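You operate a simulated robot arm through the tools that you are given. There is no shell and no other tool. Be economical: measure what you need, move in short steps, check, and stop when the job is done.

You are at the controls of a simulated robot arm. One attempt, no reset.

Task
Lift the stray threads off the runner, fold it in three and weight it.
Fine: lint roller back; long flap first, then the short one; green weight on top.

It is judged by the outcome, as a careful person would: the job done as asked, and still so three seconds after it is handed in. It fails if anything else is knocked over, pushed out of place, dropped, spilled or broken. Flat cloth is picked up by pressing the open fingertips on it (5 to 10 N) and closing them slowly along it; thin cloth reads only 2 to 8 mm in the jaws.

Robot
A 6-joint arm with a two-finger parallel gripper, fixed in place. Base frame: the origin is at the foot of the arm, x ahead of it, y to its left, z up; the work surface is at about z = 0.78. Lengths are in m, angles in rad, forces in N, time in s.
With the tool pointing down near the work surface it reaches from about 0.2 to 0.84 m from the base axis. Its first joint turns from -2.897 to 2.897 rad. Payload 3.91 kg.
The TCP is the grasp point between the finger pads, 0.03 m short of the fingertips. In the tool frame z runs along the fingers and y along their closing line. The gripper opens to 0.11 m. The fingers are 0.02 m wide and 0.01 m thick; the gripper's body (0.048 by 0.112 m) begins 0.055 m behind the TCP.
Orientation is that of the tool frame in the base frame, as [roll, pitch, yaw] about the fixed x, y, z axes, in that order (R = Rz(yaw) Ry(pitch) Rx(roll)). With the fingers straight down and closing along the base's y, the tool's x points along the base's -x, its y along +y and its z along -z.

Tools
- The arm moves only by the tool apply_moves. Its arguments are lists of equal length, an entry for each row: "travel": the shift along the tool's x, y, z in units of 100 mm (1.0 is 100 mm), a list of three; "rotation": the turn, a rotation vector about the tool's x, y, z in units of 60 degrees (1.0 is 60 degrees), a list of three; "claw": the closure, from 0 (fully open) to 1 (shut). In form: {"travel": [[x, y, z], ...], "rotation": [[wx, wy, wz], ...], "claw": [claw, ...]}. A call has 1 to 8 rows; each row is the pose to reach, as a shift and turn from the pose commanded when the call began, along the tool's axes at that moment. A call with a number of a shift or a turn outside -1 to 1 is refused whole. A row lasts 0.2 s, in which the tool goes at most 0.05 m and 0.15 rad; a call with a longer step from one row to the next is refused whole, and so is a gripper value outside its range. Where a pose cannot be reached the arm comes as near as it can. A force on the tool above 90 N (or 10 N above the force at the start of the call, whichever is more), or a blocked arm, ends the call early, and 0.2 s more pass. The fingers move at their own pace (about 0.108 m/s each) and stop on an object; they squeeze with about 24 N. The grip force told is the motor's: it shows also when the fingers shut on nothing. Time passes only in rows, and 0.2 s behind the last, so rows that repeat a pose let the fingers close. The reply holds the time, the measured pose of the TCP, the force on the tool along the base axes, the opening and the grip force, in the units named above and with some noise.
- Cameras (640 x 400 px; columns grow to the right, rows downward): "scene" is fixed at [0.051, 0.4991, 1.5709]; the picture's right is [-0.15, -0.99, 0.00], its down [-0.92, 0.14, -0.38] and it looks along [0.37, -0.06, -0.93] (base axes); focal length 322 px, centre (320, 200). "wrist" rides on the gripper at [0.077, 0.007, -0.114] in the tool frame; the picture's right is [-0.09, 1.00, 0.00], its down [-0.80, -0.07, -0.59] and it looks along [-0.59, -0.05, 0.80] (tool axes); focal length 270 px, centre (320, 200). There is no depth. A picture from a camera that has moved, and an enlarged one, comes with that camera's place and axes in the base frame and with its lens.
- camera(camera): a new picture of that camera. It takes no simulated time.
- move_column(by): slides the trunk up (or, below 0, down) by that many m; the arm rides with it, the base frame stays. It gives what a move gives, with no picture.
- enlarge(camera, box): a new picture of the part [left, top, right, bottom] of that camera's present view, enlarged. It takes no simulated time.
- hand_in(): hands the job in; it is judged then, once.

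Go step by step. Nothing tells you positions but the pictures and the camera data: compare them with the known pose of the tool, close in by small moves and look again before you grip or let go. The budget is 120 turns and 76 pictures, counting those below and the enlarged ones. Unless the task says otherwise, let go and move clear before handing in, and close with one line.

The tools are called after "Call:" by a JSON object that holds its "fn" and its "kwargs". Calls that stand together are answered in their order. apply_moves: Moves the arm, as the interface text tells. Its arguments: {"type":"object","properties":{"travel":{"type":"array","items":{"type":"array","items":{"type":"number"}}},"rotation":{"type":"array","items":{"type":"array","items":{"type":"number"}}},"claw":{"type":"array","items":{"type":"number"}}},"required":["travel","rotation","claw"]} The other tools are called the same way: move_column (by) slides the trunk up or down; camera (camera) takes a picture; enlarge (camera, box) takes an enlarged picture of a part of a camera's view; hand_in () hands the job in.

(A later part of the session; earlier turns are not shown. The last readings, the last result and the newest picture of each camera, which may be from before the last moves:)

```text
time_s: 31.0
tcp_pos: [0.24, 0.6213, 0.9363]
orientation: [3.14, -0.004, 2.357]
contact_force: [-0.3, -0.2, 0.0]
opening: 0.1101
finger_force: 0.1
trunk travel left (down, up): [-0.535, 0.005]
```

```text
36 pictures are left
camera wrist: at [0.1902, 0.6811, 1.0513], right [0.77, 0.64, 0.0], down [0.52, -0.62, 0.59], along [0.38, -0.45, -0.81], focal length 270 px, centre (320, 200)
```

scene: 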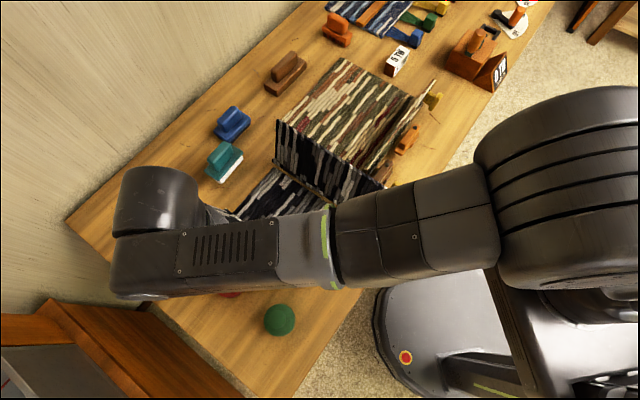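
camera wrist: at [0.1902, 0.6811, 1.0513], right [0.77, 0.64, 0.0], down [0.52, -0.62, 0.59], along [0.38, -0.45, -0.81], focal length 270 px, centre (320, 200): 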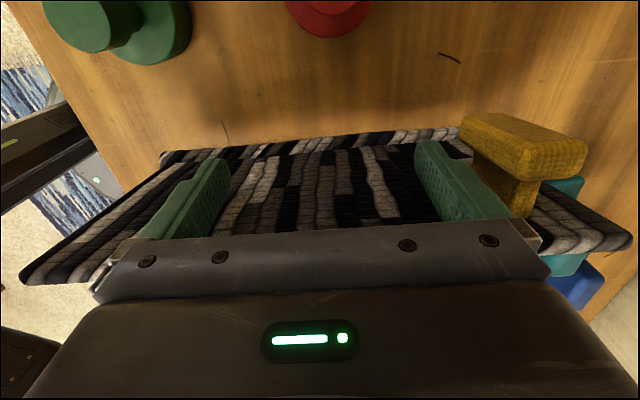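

There's a yellow T-handle fixed on the flap near its top; my fingers are beside it on the outer face. I'll push inward along the arc.

Call:
{"fn": "apply_moves", "kwargs": {"travel": [[-0.15, 0, 0], [-0.3, 0, 0], [-0.45, 0, 0], [-0.6, 0, 0.01], [-0.75, 0, 0.04], [-0.9, 0, 0.09]], "rotation": [[0, 0, 0], [0, 0, 0], [0, 0, 0], [0, 0, 0], [0, 0, 0], [0, 0, 0]], "claw": [0, 0, 0, 0, 0, 0]}}

Call:
{"fn": "camera", "kwargs": {"camera": "wrist"}}

Call:
{"fn": "camera", "kwargs": {"camera": "scene"}}

```text
time_s: 32.4
tcp_pos: [0.3024, 0.5572, 0.9278]
orientation: [3.14, -0.005, 2.356]
contact_force: [0.4, 0.5, -0.2]
opening: 0.1102
finger_force: 0.0
trunk travel left (down, up): [-0.535, 0.005]
```

```text
35 pictures are left
camera wrist: at [0.2526, 0.6159, 1.0422], right [0.77, 0.64, 0.0], down [0.52, -0.62, 0.59], along [0.38, -0.45, -0.81], focal length 270 px, centre (320, 200)
```

wrist: 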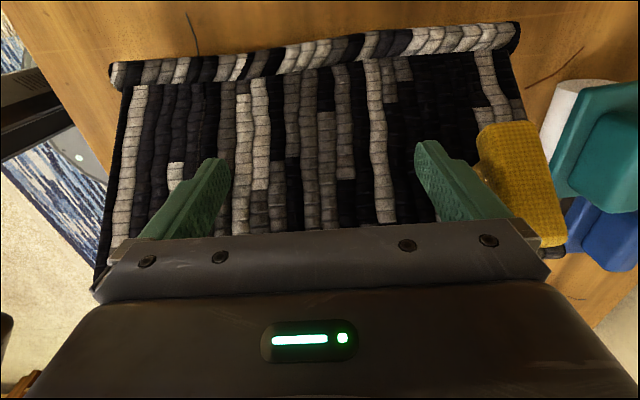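

```text
34 pictures are left
```

scene: 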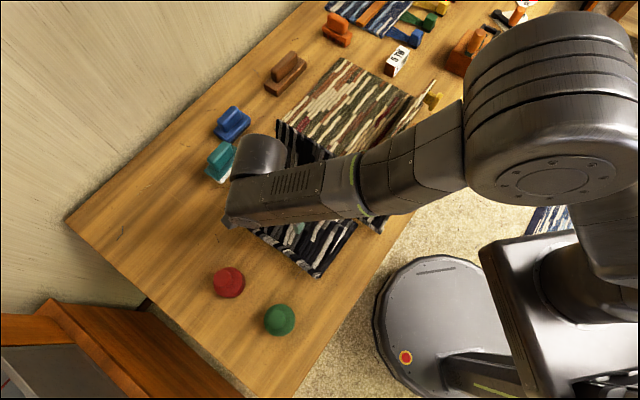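

The flap is following. Continuing over and down.

Call:
{"fn": "apply_moves", "kwargs": {"travel": [[-0.15, 0, 0.08], [-0.3, 0, 0.2], [-0.4, 0, 0.35], [-0.45, 0, 0.5], [-0.45, 0, 0.65]], "rotation": [[0, 0, 0], [0, 0, 0], [0, 0, 0], [0, 0, 0], [0, 0, 0]], "claw": [0, 0, 0, 0, 0]}}

Call:
{"fn": "camera", "kwargs": {"camera": "wrist"}}

Call:
{"fn": "camera", "kwargs": {"camera": "scene"}}

```text
time_s: 33.6
tcp_pos: [0.3344, 0.5256, 0.8625]
orientation: [3.139, 0.0, 2.357]
contact_force: [-1.0, 0.8, 0.1]
opening: 0.1099
finger_force: 0.0
trunk travel left (down, up): [-0.535, 0.005]
```

```text
33 pictures are left
camera wrist: at [0.2843, 0.585, 0.9774], right [0.77, 0.64, 0.0], down [0.52, -0.62, 0.59], along [0.38, -0.45, -0.81], focal length 270 px, centre (320, 200)
```

wrist: 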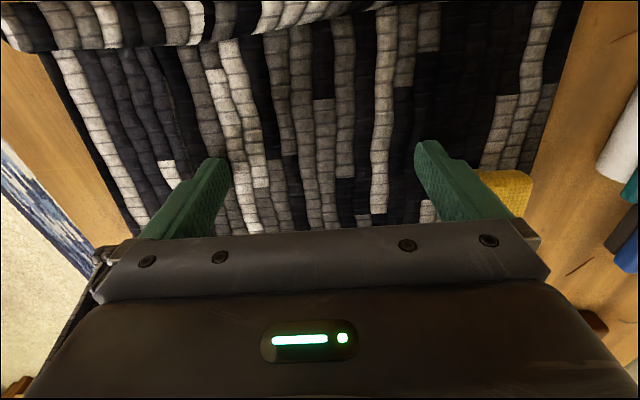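

```text
32 pictures are left
```

scene: 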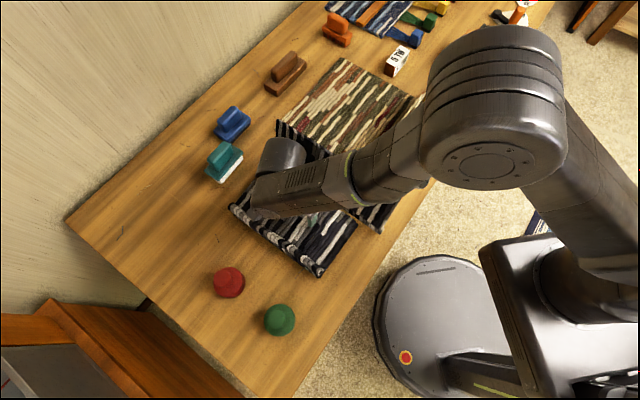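

The long flap looks to be down. I'll press gently to confirm.

Call:
{"fn": "apply_moves", "kwargs": {"travel": [[0, 0, 0.1], [0, 0, 0.18]], "rotation": [[0, 0, 0], [0, 0, 0]], "claw": [0, 0]}}

Call:
{"fn": "apply_moves", "kwargs": {"travel": [[0, 0, 0.05], [0, 0, 0.1]], "rotation": [[0, 0, 0], [0, 0, 0]], "claw": [0, 0]}}

```text
time_s: 34.2
tcp_pos: [0.3342, 0.5249, 0.8478]
orientation: [3.138, -0.004, 2.357]
contact_force: [-0.9, -1.6, 24.2]
opening: 0.1097
finger_force: 0.0
trunk travel left (down, up): [-0.535, 0.005]
```

```text
time_s: 34.8
tcp_pos: [0.3337, 0.5265, 0.8488]
orientation: [3.127, -0.004, 2.358]
contact_force: [-9.5, -17.0, 49.0]
opening: 0.1103
finger_force: 0.0
trunk travel left (down, up): [-0.535, 0.005]
stopped in row 2: the force on the tool passed its limit (the readings are from after the stop); the commanded pose is now the measured one
```

Firm contact at tip z≈0.818, so the flap is down on the panel. Rising straight up to look.

Call:
{"fn": "apply_moves", "kwargs": {"travel": [[0, 0, -0.15], [0, 0, -0.5], [0, 0, -0.9], [0.3, 0, -1.0], [0.7, -0.2, -1.0], [1.0, -0.5, -1.0]], "rotation": [[0, 0, 0], [0, 0, 0], [0, 0, 0], [0, 0, 0], [0, 0, 0], [0, 0, 0]], "claw": [0, 0, 0, 0, 0, 0]}}

Call:
{"fn": "apply_moves", "kwargs": {"travel": [[0.4, 0, -0.2], [0.8, 0, -0.4], [1.0, 0, -0.8], [1.0, 0, -1.0]], "rotation": [[0, 0, 0], [0, 0, 0], [0, 0, 0], [0, 0, 0]], "claw": [0, 0, 0, 0]}}

Call:
{"fn": "camera", "kwargs": {"camera": "wrist"}}

Call:
{"fn": "camera", "kwargs": {"camera": "scene"}}

```text
time_s: 36.2
tcp_pos: [0.2285, 0.5634, 0.9413]
orientation: [3.129, -0.005, 2.357]
contact_force: [0.1, 0.6, -0.1]
opening: 0.1102
finger_force: 0.1
trunk travel left (down, up): [-0.535, 0.005]
```

```text
time_s: 37.2
tcp_pos: [0.1585, 0.6327, 1.0432]
orientation: [3.131, -0.005, 2.358]
contact_force: [0.6, -0.1, 0.5]
opening: 0.1101
finger_force: 0.0
trunk travel left (down, up): [-0.535, 0.005]
```

```text
31 pictures are left
camera wrist: at [0.1081, 0.6916, 1.1576], right [0.77, 0.64, 0.01], down [0.51, -0.62, 0.59], along [0.39, -0.45, -0.81], focal length 270 px, centre (320, 200)
```

wrist: 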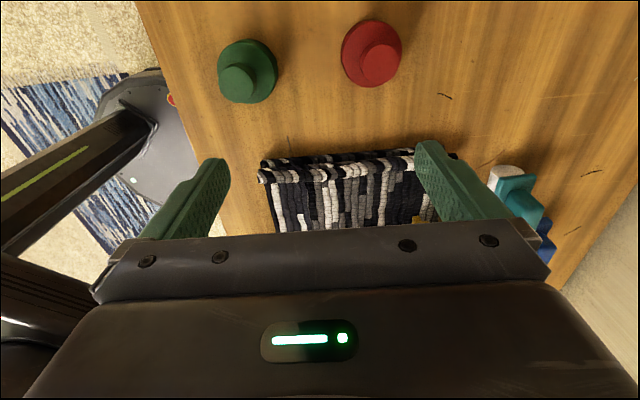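

```text
30 pictures are left
```

scene: 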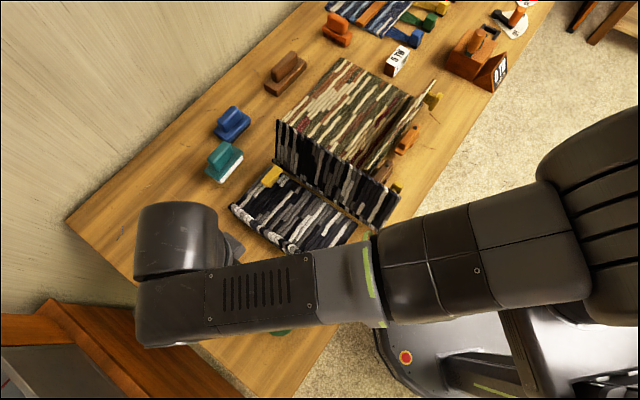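

Long flap is folded. Now I'll study the space behind the short flap.

Call:
{"fn": "enlarge", "kwargs": {"camera": "scene", "box": [220, 50, 460, 200]}}

Call:
{"fn": "enlarge", "kwargs": {"camera": "scene", "box": [225, 150, 417, 270]}}

```text
2.67 times, centred on (340, 125) of scene
camera zoom: at [0.051, 0.4991, 1.5709], right [-0.15, -0.99, 0.0], down [-0.92, 0.14, -0.38], along [0.37, -0.06, -0.93], focal length 860 px, centre (267, 400)
```

zoom: 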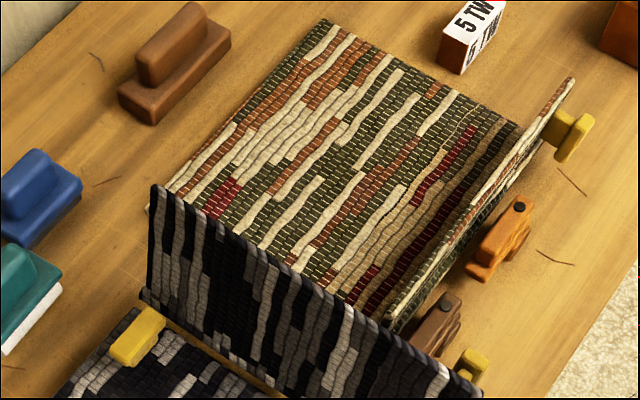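

```text
3.33 times, centred on (321, 210) of scene
camera zoom: at [0.051, 0.4991, 1.5709], right [-0.15, -0.99, 0.0], down [-0.92, 0.14, -0.38], along [0.37, -0.06, -0.93], focal length 1074 px, centre (317, 167)
```

zoom: 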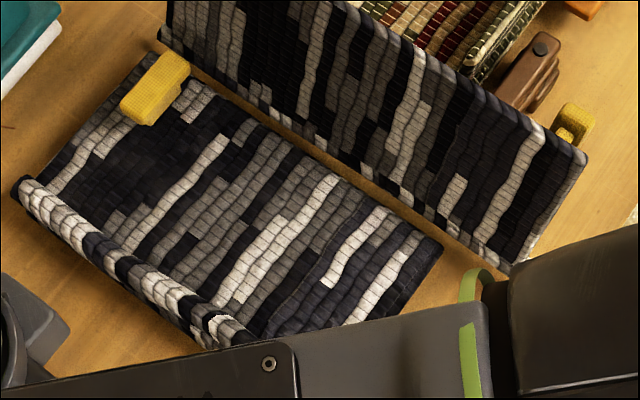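

The short flap (about 0.141 long) tops out at n≈0.006, z≈0.92. Behind it lies another runner with its own standing flap at t≈0.52, so I'll come down at t≈0.65, clear of that. Moving over high.

Call:
{"fn": "apply_moves", "kwargs": {"travel": [[-0.4, 0.2, 0], [-0.8, 0.4, 0.0], [-1.0, 0.7, 0]], "rotation": [[0, 0, 0], [0, 0, 0], [0, 0, 0]], "claw": [0, 0, 0]}}

Call:
{"fn": "apply_moves", "kwargs": {"travel": [[-0.4, 0.1, 0], [-0.8, 0.2, 0.0], [-1.0, 0.2, 0]], "rotation": [[0, 0, 0], [0, 0, 0], [0, 0, 0]], "claw": [0, 0, 0]}}

Call:
{"fn": "apply_moves", "kwargs": {"travel": [[-0.45, 0, 0], [-0.9, 0, 0.0], [-1.0, 0, 0]], "rotation": [[0, 0, 0], [0, 0, 0], [0, 0, 0]], "claw": [0, 0, 0]}}

Call:
{"fn": "apply_moves", "kwargs": {"travel": [[-0.45, 0, 0], [-0.85, 0, 0.0]], "rotation": [[0, 0, 0], [0, 0, 0]], "claw": [0, 0]}}

Call:
{"fn": "camera", "kwargs": {"camera": "wrist"}}

Call:
{"fn": "camera", "kwargs": {"camera": "scene"}}

```text
time_s: 38.0
tcp_pos: [0.279, 0.6137, 1.0406]
orientation: [3.13, -0.007, 2.356]
contact_force: [-0.2, 0.0, -0.7]
opening: 0.1097
finger_force: 0.1
trunk travel left (down, up): [-0.535, 0.005]
```

```text
time_s: 38.8
tcp_pos: [0.3632, 0.5545, 1.0408]
orientation: [3.13, -0.006, 2.358]
contact_force: [1.2, 0.1, 0.7]
opening: 0.1101
finger_force: 0.2
trunk travel left (down, up): [-0.535, 0.005]
```

```text
time_s: 39.6
tcp_pos: [0.4352, 0.4858, 1.0409]
orientation: [3.13, -0.006, 2.357]
contact_force: [0.7, -1.0, 0.4]
opening: 0.1103
finger_force: 0.1
trunk travel left (down, up): [-0.535, 0.005]
```

```text
time_s: 40.2
tcp_pos: [0.4959, 0.4245, 1.0407]
orientation: [3.132, -0.007, 2.358]
contact_force: [-0.4, 1.0, 0.7]
opening: 0.1101
finger_force: 0.1
trunk travel left (down, up): [-0.535, 0.005]
```

```text
27 pictures are left
camera wrist: at [0.4465, 0.4822, 1.1556], right [0.77, 0.64, 0.01], down [0.51, -0.62, 0.59], along [0.38, -0.45, -0.81], focal length 270 px, centre (320, 200)
```

wrist: 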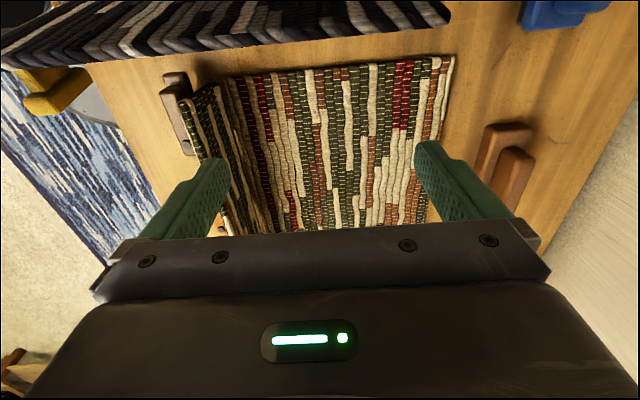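

```text
26 pictures are left
```

scene: 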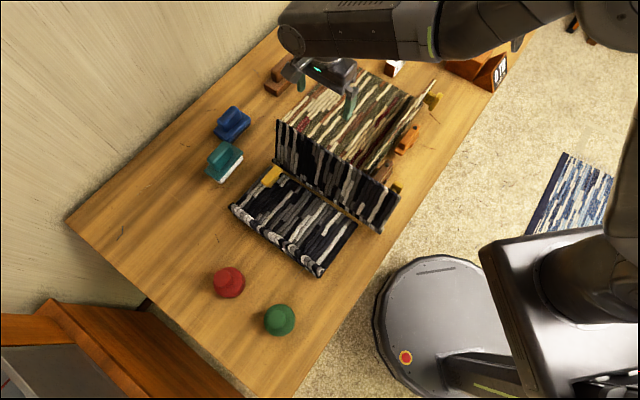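

Clear on both sides. Descending behind the short flap.

Call:
{"fn": "apply_moves", "kwargs": {"travel": [[0, 0.05, 0.4], [0, 0.1, 0.8], [0, 0.1, 1.0]], "rotation": [[0, 0, 0], [0, 0, 0], [0, 0, 0]], "claw": [0, 0, 0]}}

Call:
{"fn": "apply_moves", "kwargs": {"travel": [[0, 0, 0.3], [0.2, 0, 0.36], [0.4, 0, 0.36]], "rotation": [[0, 0, 0], [0, 0, 0], [0, 0, 0]], "claw": [0, 0, 0]}}

Call:
{"fn": "camera", "kwargs": {"camera": "wrist"}}

Call:
{"fn": "enlarge", "kwargs": {"camera": "scene", "box": [220, 70, 444, 210]}}

```text
time_s: 41.0
tcp_pos: [0.5022, 0.4347, 0.9405]
orientation: [3.128, -0.007, 2.356]
contact_force: [0.1, 0.2, -0.4]
opening: 0.1099
finger_force: 0.0
trunk travel left (down, up): [-0.535, 0.005]
```

```text
time_s: 41.8
tcp_pos: [0.4732, 0.4612, 0.9047]
orientation: [3.131, -0.004, 2.356]
contact_force: [0.2, -0.4, 0.6]
opening: 0.11
finger_force: 0.0
trunk travel left (down, up): [-0.535, 0.005]
```

```text
25 pictures are left
camera wrist: at [0.4236, 0.5204, 1.0196], right [0.77, 0.64, 0.01], down [0.51, -0.62, 0.59], along [0.39, -0.45, -0.81], focal length 270 px, centre (320, 200)
```

wrist: 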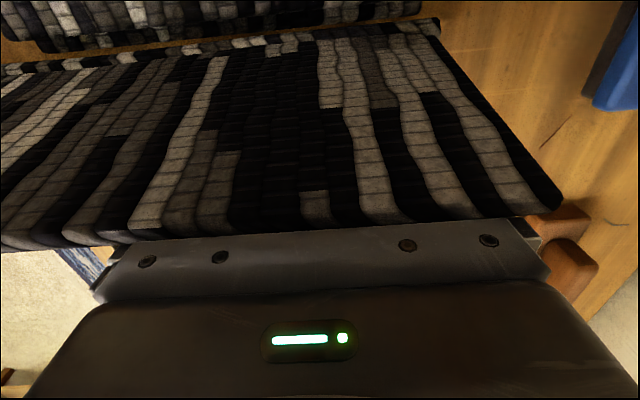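

```text
2.86 times, centred on (332, 140) of scene
camera zoom: at [0.051, 0.4991, 1.5709], right [-0.15, -0.99, 0.0], down [-0.92, 0.14, -0.38], along [0.37, -0.06, -0.93], focal length 921 px, centre (286, 371)
```

zoom: 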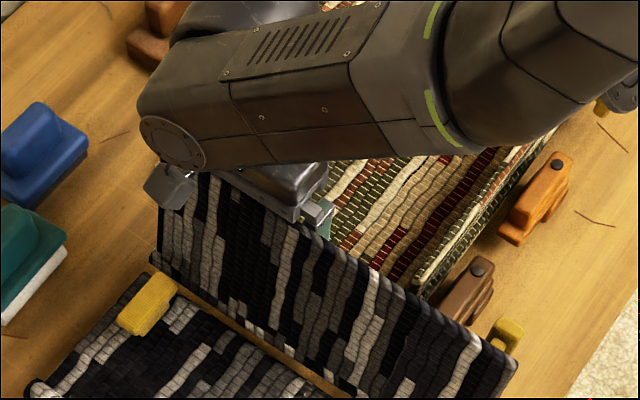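

Fingers are right behind the short flap. Pushing it inward along its arc.

Call:
{"fn": "apply_moves", "kwargs": {"travel": [[0.13, 0, 0], [0.26, 0, 0], [0.4, 0, 0], [0.55, 0, 0.0], [0.7, 0, 0.02], [0.85, 0, 0.05]], "rotation": [[0, 0, 0], [0, 0, 0], [0, 0, 0], [0, 0, 0], [0, 0, 0], [0, 0, 0]], "claw": [0, 0, 0, 0, 0, 0]}}

Call:
{"fn": "enlarge", "kwargs": {"camera": "scene", "box": [200, 110, 424, 250]}}

Call:
{"fn": "camera", "kwargs": {"camera": "wrist"}}

```text
time_s: 43.3
tcp_pos: [0.4303, 0.507, 0.905]
orientation: [3.132, 0.017, 2.359]
contact_force: [51.1, -53.0, 17.1]
opening: 0.11
finger_force: 0.0
trunk travel left (down, up): [-0.535, 0.005]
stopped in row 6: the force on the tool passed its limit (the readings are from after the stop); the commanded pose is now the measured one
```

```text
2.86 times, centred on (312, 180) of scene
camera zoom: at [0.051, 0.4991, 1.5709], right [-0.15, -0.99, 0.0], down [-0.92, 0.14, -0.38], along [0.37, -0.06, -0.93], focal length 921 px, centre (343, 257)
```

zoom: 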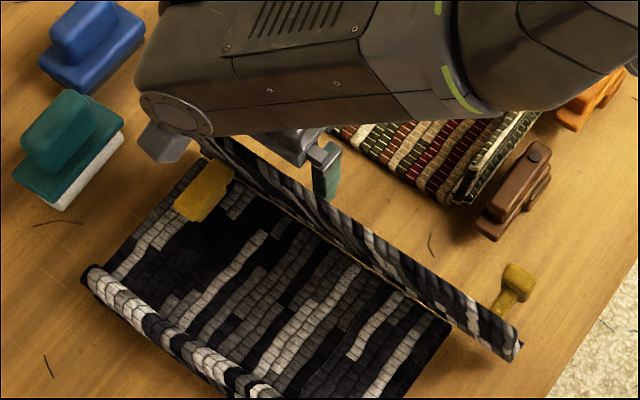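

```text
22 pictures are left
camera wrist: at [0.378, 0.5669, 1.0179], right [0.76, 0.64, 0.01], down [0.51, -0.61, 0.61], along [0.4, -0.46, -0.8], focal length 270 px, centre (320, 200)
```

wrist: 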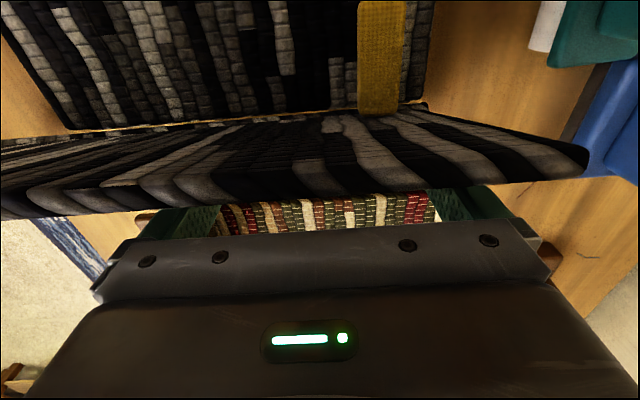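

The short flap stopped against the long flap's yellow handle after about 14° past vertical. I'll back off a little and look closely.

Call:
{"fn": "apply_moves", "kwargs": {"travel": [[-0.2, 0, 0], [-0.45, 0, 0]], "rotation": [[0, 0, 0], [0, 0, 0]], "claw": [0, 0]}}

Call:
{"fn": "enlarge", "kwargs": {"camera": "scene", "box": [225, 130, 353, 210]}}

Call:
{"fn": "enlarge", "kwargs": {"camera": "wrist", "box": [180, 0, 500, 200]}}

```text
time_s: 43.9
tcp_pos: [0.4526, 0.4845, 0.903]
orientation: [3.133, 0.007, 2.364]
contact_force: [-0.9, -0.9, 0.1]
opening: 0.11
finger_force: 0.2
trunk travel left (down, up): [-0.535, 0.005]
```

```text
5.00 times, centred on (289, 170) of scene
camera zoom: at [0.051, 0.4991, 1.5709], right [-0.15, -0.99, 0.0], down [-0.92, 0.14, -0.38], along [0.37, -0.06, -0.93], focal length 1612 px, centre (475, 350)
```

zoom: 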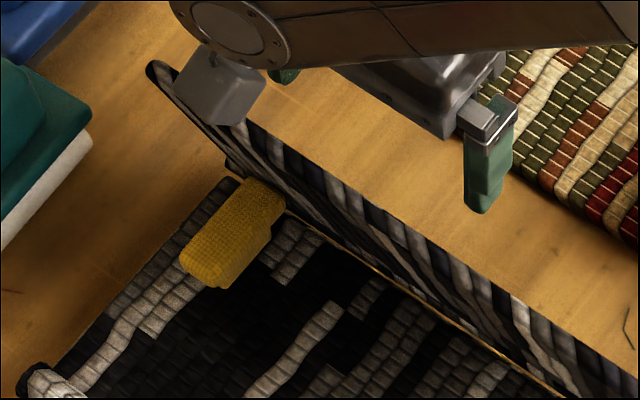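

```text
2.00 times, centred on (340, 100) of wrist
camera zoom: at [0.4022, 0.5434, 1.0162], right [0.76, 0.65, 0.01], down [0.51, -0.61, 0.6], along [0.4, -0.45, -0.8], focal length 541 px, centre (280, 400)
```

zoom: 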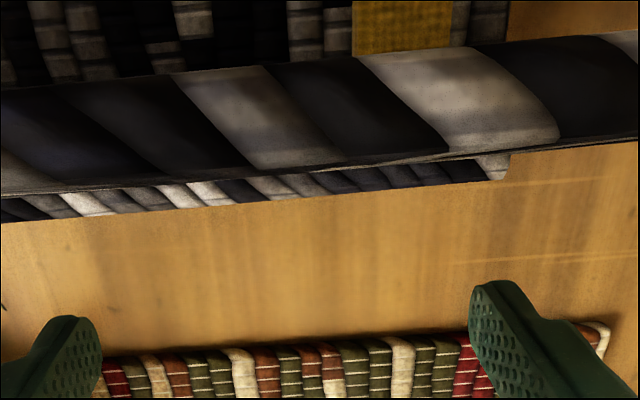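

The flap stays slightly past vertical, leaning on the tab. The cloth seems to flex, so I'll push near its top edge instead and see whether it bends over the tab.

Call:
{"fn": "apply_moves", "kwargs": {"travel": [[0.0, 0, -0.3], [0.25, 0, -0.3], [0.45, 0, -0.3], [0.55, 0, -0.3]], "rotation": [[0, 0, 0], [0, 0, 0], [0, 0, 0], [0, 0, 0]], "claw": [0, 0, 0, 0]}}

Call:
{"fn": "apply_moves", "kwargs": {"travel": [[0.05, 0, 0], [0.1, 0, 0.0], [0.15, 0, 0]], "rotation": [[0, 0, 0], [0, 0, 0], [0, 0, 0]], "claw": [0, 0, 0]}}

Call:
{"fn": "camera", "kwargs": {"camera": "wrist"}}

```text
time_s: 44.9
tcp_pos: [0.4263, 0.5135, 0.9321]
orientation: [3.137, 0.014, 2.358]
contact_force: [56.0, -56.6, -2.2]
opening: 0.1098
finger_force: 0.1
trunk travel left (down, up): [-0.535, 0.005]
```

```text
time_s: 45.2
tcp_pos: [0.4236, 0.5136, 0.9327]
orientation: [3.138, 0.028, 2.358]
contact_force: [52.5, -50.0, 5.5]
opening: 0.1099
finger_force: 0.1
trunk travel left (down, up): [-0.535, 0.005]
stopped in row 1: the force on the tool passed its limit (the readings are from after the stop); the commanded pose is now the measured one
```

```text
19 pictures are left
camera wrist: at [0.3727, 0.5746, 1.0444], right [0.76, 0.64, 0.01], down [0.5, -0.6, 0.62], along [0.4, -0.47, -0.79], focal length 270 px, centre (320, 200)
```

wrist: 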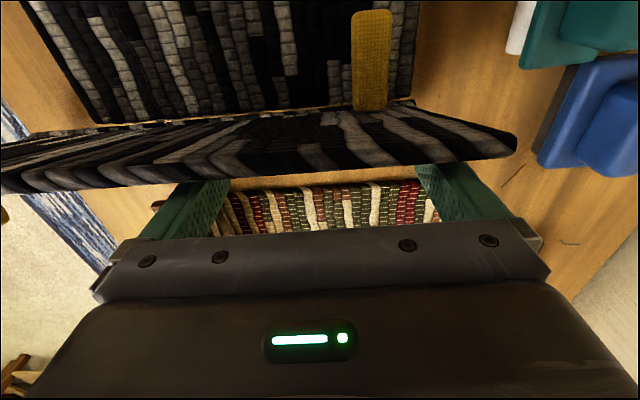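

The block is rigid: the long flap's tab is right under the short flap's path. I need to check which flap is truly longer, so I'll probe this flap's top height with the fingertips at z≈0.948.

Call:
{"fn": "apply_moves", "kwargs": {"travel": [[-0.25, 0, 0], [-0.25, 0, -0.3], [-0.25, 0, -0.45], [0.0, 0, -0.45]], "rotation": [[0, 0, 0], [0, 0, 0], [0, 0, 0], [0, 0, 0]], "claw": [0, 0, 0, 0]}}

Call:
{"fn": "apply_moves", "kwargs": {"travel": [[0.1, 0, 0], [0.2, 0, 0]], "rotation": [[0, 0, 0], [0, 0, 0]], "claw": [0, 0]}}

Call:
{"fn": "enlarge", "kwargs": {"camera": "scene", "box": [210, 120, 402, 240]}}

```text
time_s: 46.2
tcp_pos: [0.4165, 0.5214, 0.977]
orientation: [3.136, 0.021, 2.362]
contact_force: [7.6, -9.0, 2.0]
opening: 0.1102
finger_force: 0.0
trunk travel left (down, up): [-0.535, 0.005]
```

```text
time_s: 46.9
tcp_pos: [0.4169, 0.5205, 0.9777]
orientation: [3.14, 0.046, 2.357]
contact_force: [51.0, -52.8, 10.4]
opening: 0.11
finger_force: 0.0
trunk travel left (down, up): [-0.535, 0.005]
stopped in row 2: the force on the tool passed its limit (the readings are from after the stop); the commanded pose is now the measured one
```

```text
3.33 times, centred on (306, 180) of scene
camera zoom: at [0.051, 0.4991, 1.5709], right [-0.15, -0.99, 0.0], down [-0.92, 0.14, -0.38], along [0.37, -0.06, -0.93], focal length 1074 px, centre (367, 267)
```

zoom: 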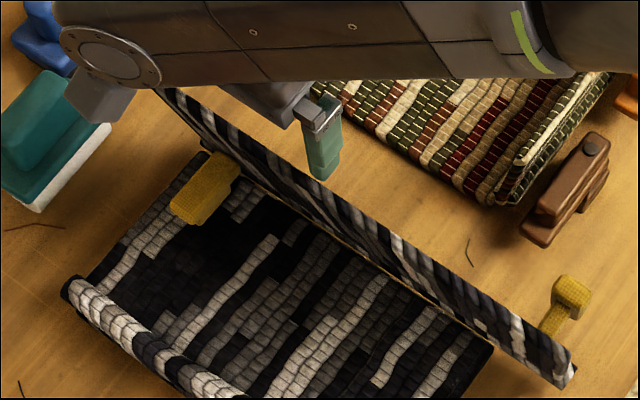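

The flap reaches above 0.948, so it's longer than I took it to be. One more probe at tip z≈0.97.

Call:
{"fn": "apply_moves", "kwargs": {"travel": [[-0.25, 0, 0], [-0.25, 0, -0.22], [0.0, 0, -0.22], [0.12, 0, -0.22]], "rotation": [[0, 0, 0], [0, 0, 0], [0, 0, 0], [0, 0, 0]], "claw": [0, 0, 0, 0]}}

Call:
{"fn": "apply_moves", "kwargs": {"travel": [[0.1, 0, 0], [0.2, 0, 0]], "rotation": [[0, 0, 0], [0, 0, 0]], "claw": [0, 0]}}

```text
time_s: 47.9
tcp_pos: [0.3963, 0.5417, 0.9972]
orientation: [3.14, 0.039, 2.365]
contact_force: [-0.2, -0.1, 0.0]
opening: 0.11
finger_force: 0.0
trunk travel left (down, up): [-0.535, 0.005]
```

```text
time_s: 48.5
tcp_pos: [0.3819, 0.5557, 0.9969]
orientation: [3.139, 0.039, 2.367]
contact_force: [0.2, 0.3, 0.3]
opening: 0.1101
finger_force: 0.1
trunk travel left (down, up): [-0.535, 0.005]
```

No contact there, so this flap is about 0.17 long. Now I need the long/short comparison: zoom on the folded flap's free edge.

Call:
{"fn": "enlarge", "kwargs": {"camera": "scene", "box": [270, 185, 366, 245]}}

Call:
{"fn": "camera", "kwargs": {"camera": "wrist"}}

```text
6.67 times, centred on (318, 215) of scene
camera zoom: at [0.051, 0.4991, 1.5709], right [-0.15, -0.99, 0.0], down [-0.92, 0.14, -0.38], along [0.37, -0.06, -0.93], focal length 2149 px, centre (333, 100)
```

zoom: 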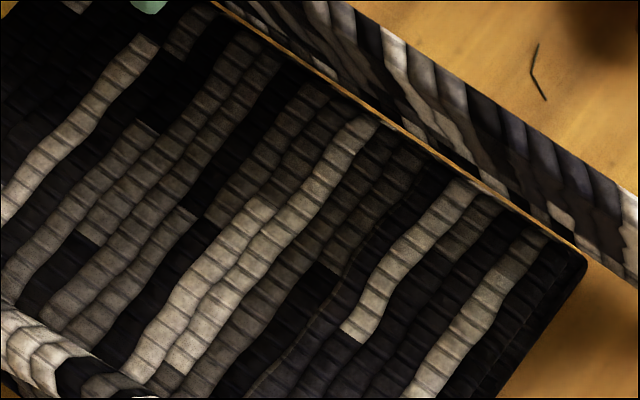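

```text
16 pictures are left
camera wrist: at [0.3284, 0.6176, 1.1075], right [0.76, 0.65, 0.01], down [0.5, -0.59, 0.63], along [0.41, -0.47, -0.78], focal length 270 px, centre (320, 200)
```

wrist: 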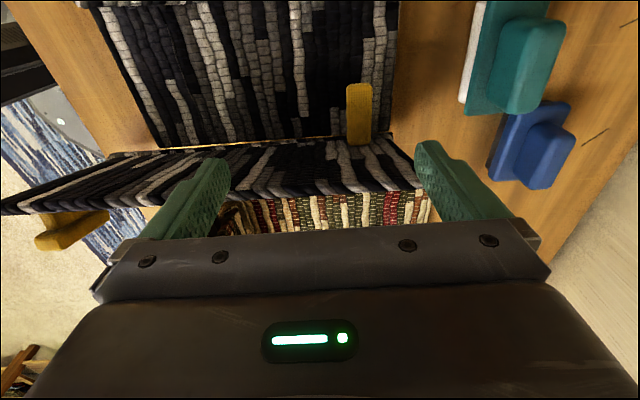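

This flap (≈0.17) proves to be the longer, while the one I folded (edge ends about 0.16 from its hinge) is the short one, and its tab blocks the way. I'll correct the order: first push this long flap back outward from inside, then unfold the short one by its tab.

Call:
{"fn": "apply_moves", "kwargs": {"travel": [[0, 0, 0.35], [0, 0, 0.67], [-0.25, 0, 0.67], [-0.5, 0, 0.67], [-0.7, 0, 0.67], [-0.88, 0, 0.67]], "rotation": [[0, 0.037, 0], [0, 0.037, 0], [0, 0.037, 0], [0, 0.037, 0], [0, 0.037, 0], [0, 0.037, 0]], "claw": [0, 0, 0, 0, 0, 0]}}

Call:
{"fn": "apply_moves", "kwargs": {"travel": [[0.3, 0, 0], [0.6, 0.2, 0], [0.65, 0.37, -0.2]], "rotation": [[0, 0, 0], [0, 0, 0], [0, 0, 0]], "claw": [0, 0, 0]}}

Call:
{"fn": "camera", "kwargs": {"camera": "wrist"}}

```text
time_s: 49.9
tcp_pos: [0.4479, 0.4915, 0.9331]
orientation: [3.141, 0.0, 2.366]
contact_force: [-0.3, 0.1, -0.3]
opening: 0.1098
finger_force: 0.2
trunk travel left (down, up): [-0.535, 0.005]
```

```text
time_s: 50.6
tcp_pos: [0.4256, 0.5625, 0.953]
orientation: [3.138, 0.002, 2.368]
contact_force: [-0.2, -0.8, 0.4]
opening: 0.11
finger_force: 0.0
trunk travel left (down, up): [-0.535, 0.005]
```

```text
15 pictures are left
camera wrist: at [0.3762, 0.6219, 1.0676], right [0.76, 0.65, 0.0], down [0.52, -0.61, 0.6], along [0.39, -0.45, -0.8], focal length 270 px, centre (320, 200)
```

wrist: 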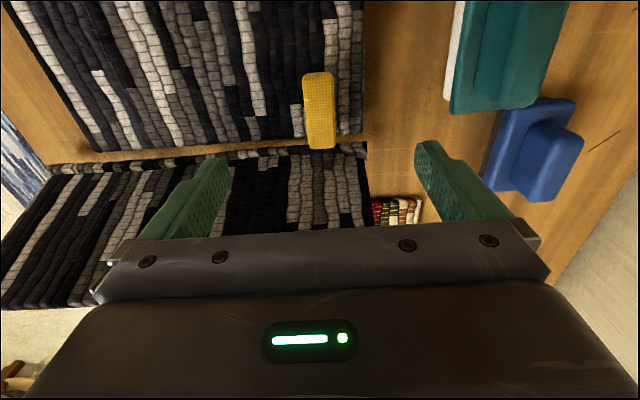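

The long flap is back outward, and the tab is right below the gripper (t≈0.70, n≈-0.099). Descending and gripping the tab.

Call:
{"fn": "apply_moves", "kwargs": {"travel": [[0.02, 0, 0.4], [0.02, 0, 0.75], [0.02, 0, 0.95]], "rotation": [[0, 0, 0], [0, 0, 0], [0, 0, 0]], "claw": [0, 0.2, 0.3]}}

Call:
{"fn": "apply_moves", "kwargs": {"travel": [[0, 0, 0], [0, 0, 0], [0, 0, 0], [0, 0, 0]], "rotation": [[0, 0, 0], [0, 0, 0], [0, 0, 0], [0, 0, 0]], "claw": [0.6, 0.8, 1, 1]}}

```text
time_s: 51.5
tcp_pos: [0.4263, 0.5659, 0.8573]
orientation: [3.14, 0.001, 2.366]
contact_force: [0.3, 0.1, -0.2]
opening: 0.0769
finger_force: 0.1
trunk travel left (down, up): [-0.535, 0.005]
```

```text
time_s: 52.5
tcp_pos: [0.4247, 0.5652, 0.8583]
orientation: [3.142, 0.004, 2.365]
contact_force: [-6.1, -5.3, -2.9]
opening: 0.024
finger_force: 45.1
trunk travel left (down, up): [-0.535, 0.005]
```

Tab gripped. Swinging it up along the arc around its hinge, turning the tool with it.

Call:
{"fn": "apply_moves", "kwargs": {"travel": [[0.1, 0, -0.175], [0.224, 0, -0.334], [0.369, 0, -0.474], [0.531, 0, -0.593], [0.709, 0, -0.688], [0.898, 0, -0.758]], "rotation": [[0, -0.133, 0], [0, -0.267, 0], [0, -0.4, 0], [0, -0.533, 0], [0, -0.667, 0], [0, -0.8, 0]], "claw": [1, 1, 1, 1, 1, 1]}}

Call:
{"fn": "camera", "kwargs": {"camera": "scene"}}

```text
time_s: 53.9
tcp_pos: [0.3623, 0.6274, 0.9399]
orientation: [3.123, 0.837, 2.355]
contact_force: [18.8, -2.2, 43.9]
opening: 0.0239
finger_force: 44.2
trunk travel left (down, up): [-0.535, 0.005]
```

```text
14 pictures are left
```

scene: 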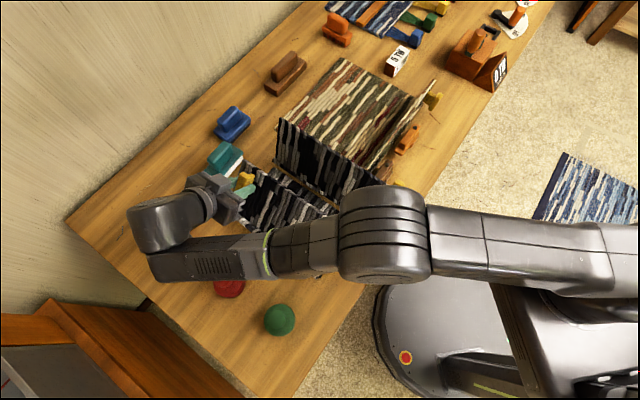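

The flap is about halfway up and the grip is holding. Continuing the arc past vertical, mostly by translation.

Call:
{"fn": "apply_moves", "kwargs": {"travel": [[-0.02, 0, -0.04], [0.06, 0, -0.16], [0.153, 0, -0.27], [0.25, 0, -0.38], [0.358, 0, -0.48], [0.48, 0, -0.57], [0.6, 0, -0.645], [0.8, 0, -0.735]], "rotation": [[0, 0, 0], [0, -0.03, 0], [0, -0.06, 0], [0, -0.1, 0], [0, -0.14, 0], [0, -0.18, 0], [0, -0.22, 0], [0, -0.25, 0]], "claw": [1, 1, 1, 1, 1, 1, 1, 1]}}

Call:
{"fn": "enlarge", "kwargs": {"camera": "scene", "box": [120, 120, 408, 300]}}

```text
time_s: 55.1
tcp_pos: [0.325, 0.6643, 0.9437]
orientation: [3.104, 0.975, 2.343]
contact_force: [46.8, 37.8, -8.3]
opening: 0.0244
finger_force: 45.2
out of reach, approached as far as the arm can: row 5, 6
trunk travel left (down, up): [-0.535, 0.005]
stopped in row 6: the force on the tool passed its limit (the readings are from after the stop); the commanded pose is now the measured one
```

```text
2.22 times, centred on (264, 210) of scene
camera zoom: at [0.051, 0.4991, 1.5709], right [-0.15, -0.99, 0.0], down [-0.92, 0.14, -0.38], along [0.37, -0.06, -0.93], focal length 716 px, centre (444, 178)
```

zoom: 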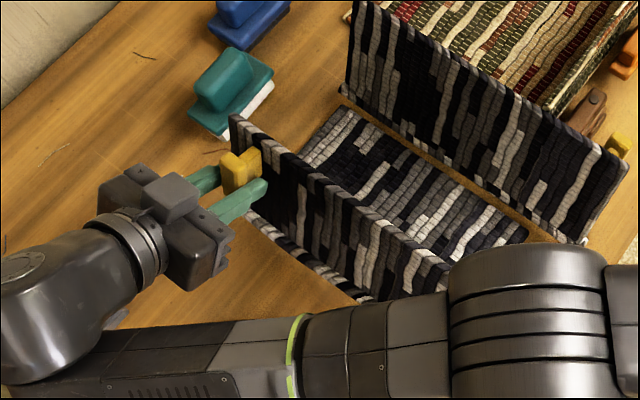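

The flap is nearly upright but the arm couldn't tilt further. I'll continue the arc while rotating the tool back upright, letting the tab pivot in the pads.

Call:
{"fn": "apply_moves", "kwargs": {"travel": [[0, 0, 0], [0.08, 0, -0.09], [0.17, 0, -0.174], [0.26, 0, -0.25], [0.366, 0, -0.318], [0.48, 0, -0.38], [0.593, 0, -0.432]], "rotation": [[0, 0.1, 0], [0, 0.2, 0], [0, 0.25, 0], [0, 0.3, 0], [0, 0.35, 0], [0, 0.4, 0], [0, 0.4, 0]], "claw": [1, 1, 1, 1, 1, 1, 1]}}

Call:
{"fn": "enlarge", "kwargs": {"camera": "scene", "box": [120, 120, 408, 300]}}

```text
time_s: 56.7
tcp_pos: [0.2762, 0.7131, 0.9217]
orientation: [3.107, 0.556, 2.356]
contact_force: [53.2, 57.8, 18.2]
opening: 0.0245
finger_force: 45.2
trunk travel left (down, up): [-0.535, 0.005]
```

```text
2.22 times, centred on (264, 210) of scene
camera zoom: at [0.051, 0.4991, 1.5709], right [-0.15, -0.99, 0.0], down [-0.92, 0.14, -0.38], along [0.37, -0.06, -0.93], focal length 716 px, centre (444, 178)
```

zoom: 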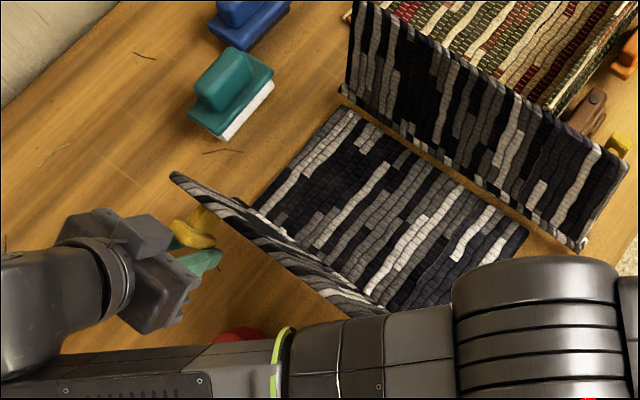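

The short flap is back to leaning outward. Releasing the tab and backing away along the finger axis.

Call:
{"fn": "apply_moves", "kwargs": {"travel": [[0, 0, 0], [0, 0, 0], [0, 0, 0], [0, 0, -0.3], [0, 0, -0.7], [0, 0, -1.0]], "rotation": [[0, 0, 0], [0, 0, 0], [0, 0, 0], [0, 0, 0], [0, 0, 0], [0, 0, 0]], "claw": [0.7, 0.5, 0.4, 0.4, 0.3, 0]}}

Call:
{"fn": "camera", "kwargs": {"camera": "scene"}}

```text
time_s: 58.1
tcp_pos: [0.2115, 0.6955, 1.0229]
orientation: [3.112, 0.562, 2.357]
contact_force: [-0.2, -2.3, 0.4]
opening: 0.1101
finger_force: 0.1
out of reach, approached as far as the arm can: row 4, 5, 6
trunk travel left (down, up): [-0.535, 0.005]
```

```text
11 pictures are left
```

scene: 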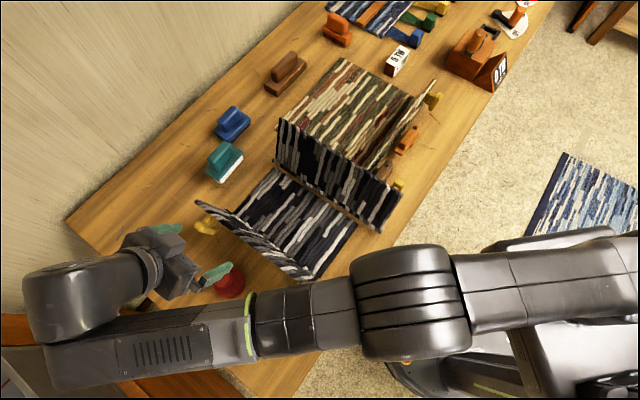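

Everything is back as at the start. Now I'll straighten the tool and go behind the other, longer flap.

Call:
{"fn": "apply_moves", "kwargs": {"travel": [[-0.1, 0, -0.16], [-0.2, 0, -0.32], [-0.27, 0, -0.42], [-0.27, 0, -0.42]], "rotation": [[0.007, 0.134, 0], [0.014, 0.268, 0], [0.021, 0.402, 0], [0.028, 0.537, 0]], "claw": [0, 0, 0, 0]}}

```text
time_s: 59.1
tcp_pos: [0.2157, 0.6987, 1.0702]
orientation: [-3.136, -0.004, 2.363]
contact_force: [-0.5, 0.2, -0.3]
opening: 0.11
finger_force: 0.0
trunk travel left (down, up): [-0.535, 0.005]
```

Call:
{"fn": "apply_moves", "kwargs": {"travel": [[-0.45, 0, 0], [-0.9, 0, 0], [-1.0, 0.1, 0]], "rotation": [[0, 0, 0], [0, 0, 0], [0, 0, 0]], "claw": [0, 0, 0]}}

Call:
{"fn": "apply_moves", "kwargs": {"travel": [[-0.45, 0, 0], [-0.9, 0, 0], [-1.0, 0, 0]], "rotation": [[0, 0, 0], [0, 0, 0], [0, 0, 0]], "claw": [0, 0, 0]}}

Call:
{"fn": "apply_moves", "kwargs": {"travel": [[-0.45, 0, 0], [-0.9, 0, 0], [-1.0, 0, 0]], "rotation": [[0, 0, 0], [0, 0, 0], [0, 0, 0]], "claw": [0, 0, 0]}}

Call:
{"fn": "apply_moves", "kwargs": {"travel": [[-0.45, 0, 0], [-0.92, 0, 0], [-0.92, 0, 0.4], [-0.92, 0, 0.8], [-0.92, 0, 1.0]], "rotation": [[0, 0, 0], [0, 0, 0], [0, 0, 0], [0, 0, 0], [0, 0, 0]], "claw": [0, 0, 0, 0, 0]}}

```text
time_s: 59.9
tcp_pos: [0.2937, 0.6358, 1.0694]
orientation: [-3.134, -0.001, 2.366]
contact_force: [-0.8, -0.2, -0.3]
opening: 0.1098
finger_force: 0.1
trunk travel left (down, up): [-0.535, 0.005]
```

```text
time_s: 60.7
tcp_pos: [0.365, 0.5669, 1.0682]
orientation: [-3.134, -0.003, 2.365]
contact_force: [0.5, 0.2, -0.3]
opening: 0.1101
finger_force: 0.1
trunk travel left (down, up): [-0.535, 0.005]
```

```text
time_s: 61.5
tcp_pos: [0.4369, 0.4964, 1.069]
orientation: [-3.134, -0.002, 2.364]
contact_force: [0.3, -0.1, 1.0]
opening: 0.1098
finger_force: 0.1
trunk travel left (down, up): [-0.535, 0.005]
```

```text
time_s: 62.7
tcp_pos: [0.4997, 0.4308, 0.9694]
orientation: [-3.135, -0.003, 2.367]
contact_force: [0.5, 1.5, 0.2]
opening: 0.1101
finger_force: 0.2
trunk travel left (down, up): [-0.535, 0.005]
```

Behind the long flap now; descending slightly and pushing it inward.

Call:
{"fn": "apply_moves", "kwargs": {"travel": [[0, 0, 0.4], [0.25, 0, 0.42], [0.45, 0, 0.42], [0.6, 0, 0.42], [0.75, 0, 0.41], [0.9, 0, 0.4], [1.0, 0, 0.4]], "rotation": [[0, 0, 0], [0, 0, 0], [0, 0, 0], [0, 0, 0], [0, 0, 0], [0, 0, 0], [0, 0, 0]], "claw": [0, 0, 0, 0, 0, 0, 0]}}

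Call:
{"fn": "apply_moves", "kwargs": {"travel": [[0.15, 0, 0.02], [0.3, 0, 0.05], [0.42, 0, 0.1], [0.55, 0, 0.18], [0.67, 0, 0.29], [0.77, 0, 0.42], [0.85, 0, 0.57]], "rotation": [[0, 0, 0], [0, 0, 0], [0, 0, 0], [0, 0, 0], [0, 0, 0], [0, 0, 0], [0, 0, 0]], "claw": [0, 0, 0, 0, 0, 0, 0]}}

Call:
{"fn": "enlarge", "kwargs": {"camera": "scene", "box": [180, 110, 420, 290]}}

```text
time_s: 64.3
tcp_pos: [0.4292, 0.5025, 0.9296]
orientation: [-3.134, 0.0, 2.366]
contact_force: [-0.2, -0.6, 0.5]
opening: 0.1101
finger_force: 0.1
trunk travel left (down, up): [-0.535, 0.005]
```

```text
time_s: 65.9
tcp_pos: [0.3687, 0.561, 0.8733]
orientation: [-3.133, -0.002, 2.364]
contact_force: [-0.9, 0.6, 0.4]
opening: 0.1099
finger_force: 0.1
trunk travel left (down, up): [-0.535, 0.005]
```

```text
2.22 times, centred on (300, 200) of scene
camera zoom: at [0.051, 0.4991, 1.5709], right [-0.15, -0.99, 0.0], down [-0.92, 0.14, -0.38], along [0.37, -0.06, -0.93], focal length 716 px, centre (364, 200)
```

zoom: 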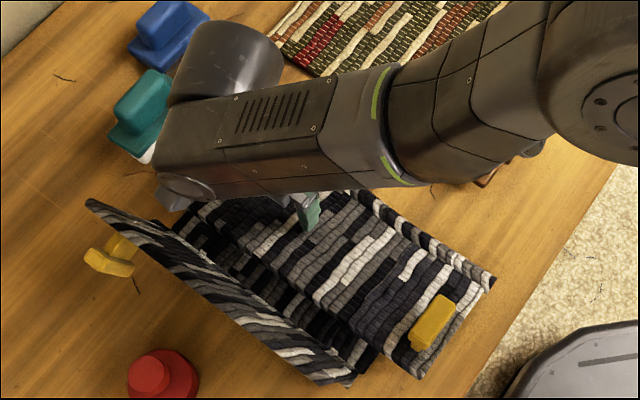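

The long flap has come over, and its tab lies at t≈0.42, clear of the short flap's width – so this order works physically. I'll press it down gently.

Call:
{"fn": "apply_moves", "kwargs": {"travel": [[0, 0, 0.1], [0, 0, 0.2], [0, 0, 0.25]], "rotation": [[0, 0, 0], [0, 0, 0], [0, 0, 0]], "claw": [0, 0, 0]}}

```text
time_s: 66.7
tcp_pos: [0.368, 0.5605, 0.8479]
orientation: [-3.134, -0.002, 2.365]
contact_force: [0.2, -0.4, -0.3]
opening: 0.1102
finger_force: 0.0
trunk travel left (down, up): [-0.535, 0.005]
```

Call:
{"fn": "apply_moves", "kwargs": {"travel": [[0, 0, 0.04], [0, 0, 0.08]], "rotation": [[0, 0, 0], [0, 0, 0]], "claw": [0, 0]}}

Call:
{"fn": "apply_moves", "kwargs": {"travel": [[0, 0, -0.4], [0, 0, -0.8], [0, 0, -1.0]], "rotation": [[0, 0, 0], [0, 0, 0], [0, 0, 0]], "claw": [0, 0, 0]}}

Call:
{"fn": "apply_moves", "kwargs": {"travel": [[0, 0, -0.5], [0, 0, -1.0]], "rotation": [[0, 0, 0], [0, 0, 0]], "claw": [0, 0]}}

Call:
{"fn": "camera", "kwargs": {"camera": "wrist"}}

```text
time_s: 67.3
tcp_pos: [0.3682, 0.5608, 0.8399]
orientation: [-3.135, -0.002, 2.365]
contact_force: [0.5, -0.1, -0.2]
opening: 0.1102
finger_force: 0.1
trunk travel left (down, up): [-0.535, 0.005]
```

```text
time_s: 68.1
tcp_pos: [0.3701, 0.5609, 0.9409]
orientation: [-3.131, -0.001, 2.364]
contact_force: [0.4, -0.3, 0.9]
opening: 0.1097
finger_force: 0.0
trunk travel left (down, up): [-0.535, 0.005]
```

```text
time_s: 68.7
tcp_pos: [0.3705, 0.5605, 1.04]
orientation: [-3.134, -0.002, 2.365]
contact_force: [-0.6, -0.4, -0.1]
opening: 0.1098
finger_force: 0.0
trunk travel left (down, up): [-0.535, 0.005]
```

```text
9 pictures are left
camera wrist: at [0.3218, 0.6206, 1.1547], right [0.76, 0.65, -0.01], down [0.53, -0.61, 0.59], along [0.38, -0.46, -0.8], focal length 270 px, centre (320, 200)
```

wrist: 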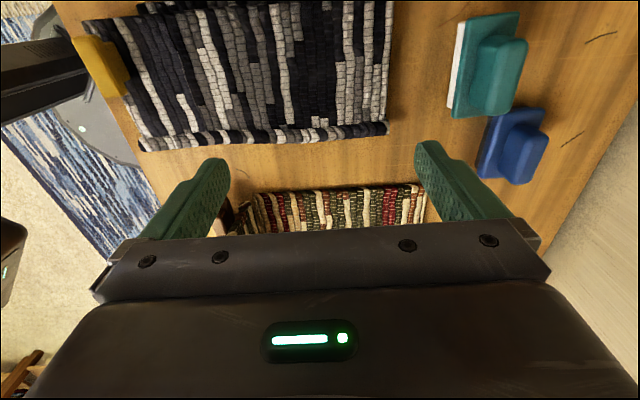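

The long flap is flat. Now over to the outside of the short flap to fold it on top, repeating the earlier path.

Call:
{"fn": "apply_moves", "kwargs": {"travel": [[0.4, -0.2, 0], [0.8, -0.4, 0], [1.0, -0.5, 0]], "rotation": [[0, 0, 0], [0, 0, 0], [0, 0, 0]], "claw": [0, 0, 0]}}

Call:
{"fn": "apply_moves", "kwargs": {"travel": [[0.45, 0, 0], [0.88, 0, 0], [0.88, 0, 0.45], [0.88, 0, 0.9], [0.88, 0, 1.0]], "rotation": [[0, 0, 0], [0, 0, 0], [0, 0, 0], [0, 0, 0], [0, 0, 0]], "claw": [0, 0, 0, 0, 0]}}

Call:
{"fn": "apply_moves", "kwargs": {"travel": [[-0.25, 0, 0], [-0.5, 0, 0], [-0.65, 0, 0], [-0.8, 0, 0], [-0.95, 0, 0]], "rotation": [[0, 0, 0], [0, 0, 0], [0, 0, 0], [0, 0, 0], [0, 0, 0]], "claw": [0, 0, 0, 0, 0]}}

```text
time_s: 69.5
tcp_pos: [0.2627, 0.5968, 1.04]
orientation: [-3.135, -0.002, 2.364]
contact_force: [-0.4, 0.4, 0.2]
opening: 0.11
finger_force: 0.0
trunk travel left (down, up): [-0.535, 0.005]
```

```text
time_s: 70.7
tcp_pos: [0.1995, 0.6571, 0.9403]
orientation: [-3.132, -0.002, 2.365]
contact_force: [0.4, 0.4, 0.3]
opening: 0.1101
finger_force: 0.1
trunk travel left (down, up): [-0.535, 0.005]
```

```text
time_s: 71.9
tcp_pos: [0.2677, 0.5909, 0.9404]
orientation: [-3.135, -0.004, 2.365]
contact_force: [0.2, 0.5, 0.1]
opening: 0.11
finger_force: 0.1
trunk travel left (down, up): [-0.535, 0.005]
```

Call:
{"fn": "apply_moves", "kwargs": {"travel": [[-0.17, 0, 0.02], [-0.34, 0, 0.06], [-0.5, 0, 0.12], [-0.67, 0, 0.22], [-0.82, 0, 0.35], [-0.92, 0, 0.5], [-0.95, 0, 0.65]], "rotation": [[0, 0, 0], [0, 0, 0], [0, 0, 0], [0, 0, 0], [0, 0, 0], [0, 0, 0], [0, 0, 0]], "claw": [0, 0, 0, 0, 0, 0, 0]}}

Call:
{"fn": "apply_moves", "kwargs": {"travel": [[0, 0, 0.06], [0, 0, 0.12], [0, 0, 0.16]], "rotation": [[0, 0, 0], [0, 0, 0], [0, 0, 0]], "claw": [0, 0, 0]}}

Call:
{"fn": "enlarge", "kwargs": {"camera": "scene", "box": [180, 110, 420, 290]}}

```text
time_s: 73.5
tcp_pos: [0.3362, 0.5232, 0.8741]
orientation: [-3.133, -0.003, 2.363]
contact_force: [1.1, -1.0, 0.4]
opening: 0.1101
finger_force: 0.0
trunk travel left (down, up): [-0.535, 0.005]
```

```text
time_s: 74.3
tcp_pos: [0.3355, 0.5244, 0.8583]
orientation: [-3.134, 0.0, 2.365]
contact_force: [-1.3, 0.7, -0.2]
opening: 0.1099
finger_force: 0.1
trunk travel left (down, up): [-0.535, 0.005]
```

```text
2.22 times, centred on (300, 200) of scene
camera zoom: at [0.051, 0.4991, 1.5709], right [-0.15, -0.99, 0.0], down [-0.92, 0.14, -0.38], along [0.37, -0.06, -0.93], focal length 716 px, centre (364, 200)
```

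zoom: 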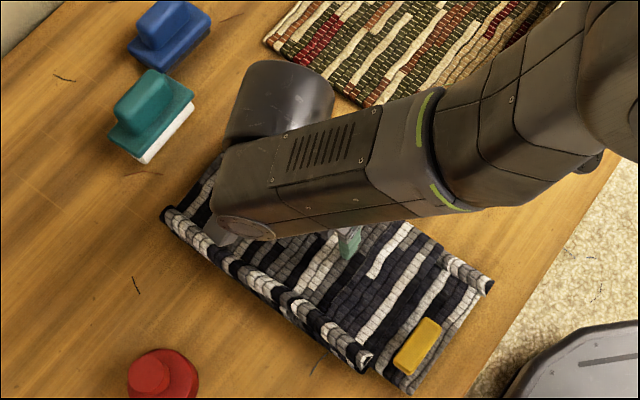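

Both flaps are folded, the short one over the long. Lifting clear and getting a look from above.

Call:
{"fn": "apply_moves", "kwargs": {"travel": [[0, 0, 0.04], [0, 0, 0.07], [0, 0, -0.2], [0, 0, -0.65], [0, 0, -1.0]], "rotation": [[0, 0, 0], [0, 0, 0], [0, 0, 0], [0, 0, 0], [0, 0, 0]], "claw": [0, 0, 0, 0, 0]}}

Call:
{"fn": "apply_moves", "kwargs": {"travel": [[0.35, -0.1, -0.3], [0.7, -0.2, -0.6], [1.0, -0.5, -0.8], [1.0, -0.9, -1.0]], "rotation": [[0, 0, 0], [0, 0, 0], [0, 0, 0], [0, 0, 0]], "claw": [0, 0, 0, 0]}}

Call:
{"fn": "camera", "kwargs": {"camera": "wrist"}}

```text
time_s: 75.5
tcp_pos: [0.3351, 0.524, 0.9584]
orientation: [-3.136, -0.003, 2.366]
contact_force: [0.6, 0.5, -1.3]
opening: 0.1098
finger_force: 0.2
trunk travel left (down, up): [-0.535, 0.005]
```

```text
time_s: 76.5
tcp_pos: [0.201, 0.5292, 1.0603]
orientation: [-3.136, -0.001, 2.363]
contact_force: [-0.3, -0.4, 0.9]
opening: 0.1101
finger_force: 0.1
trunk travel left (down, up): [-0.535, 0.005]
```

```text
7 pictures are left
camera wrist: at [0.1515, 0.5889, 1.1754], right [0.76, 0.65, -0.01], down [0.52, -0.61, 0.59], along [0.38, -0.46, -0.81], focal length 270 px, centre (320, 200)
```

wrist: 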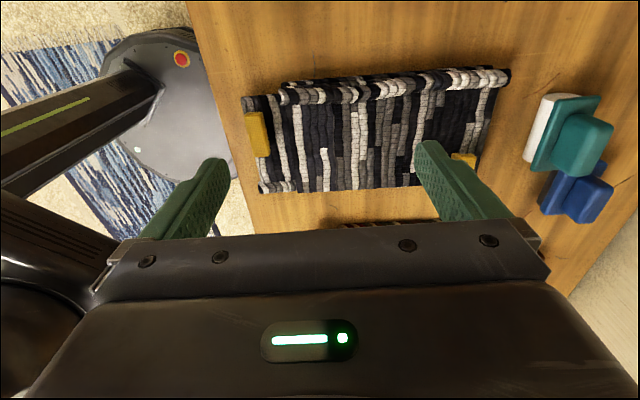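

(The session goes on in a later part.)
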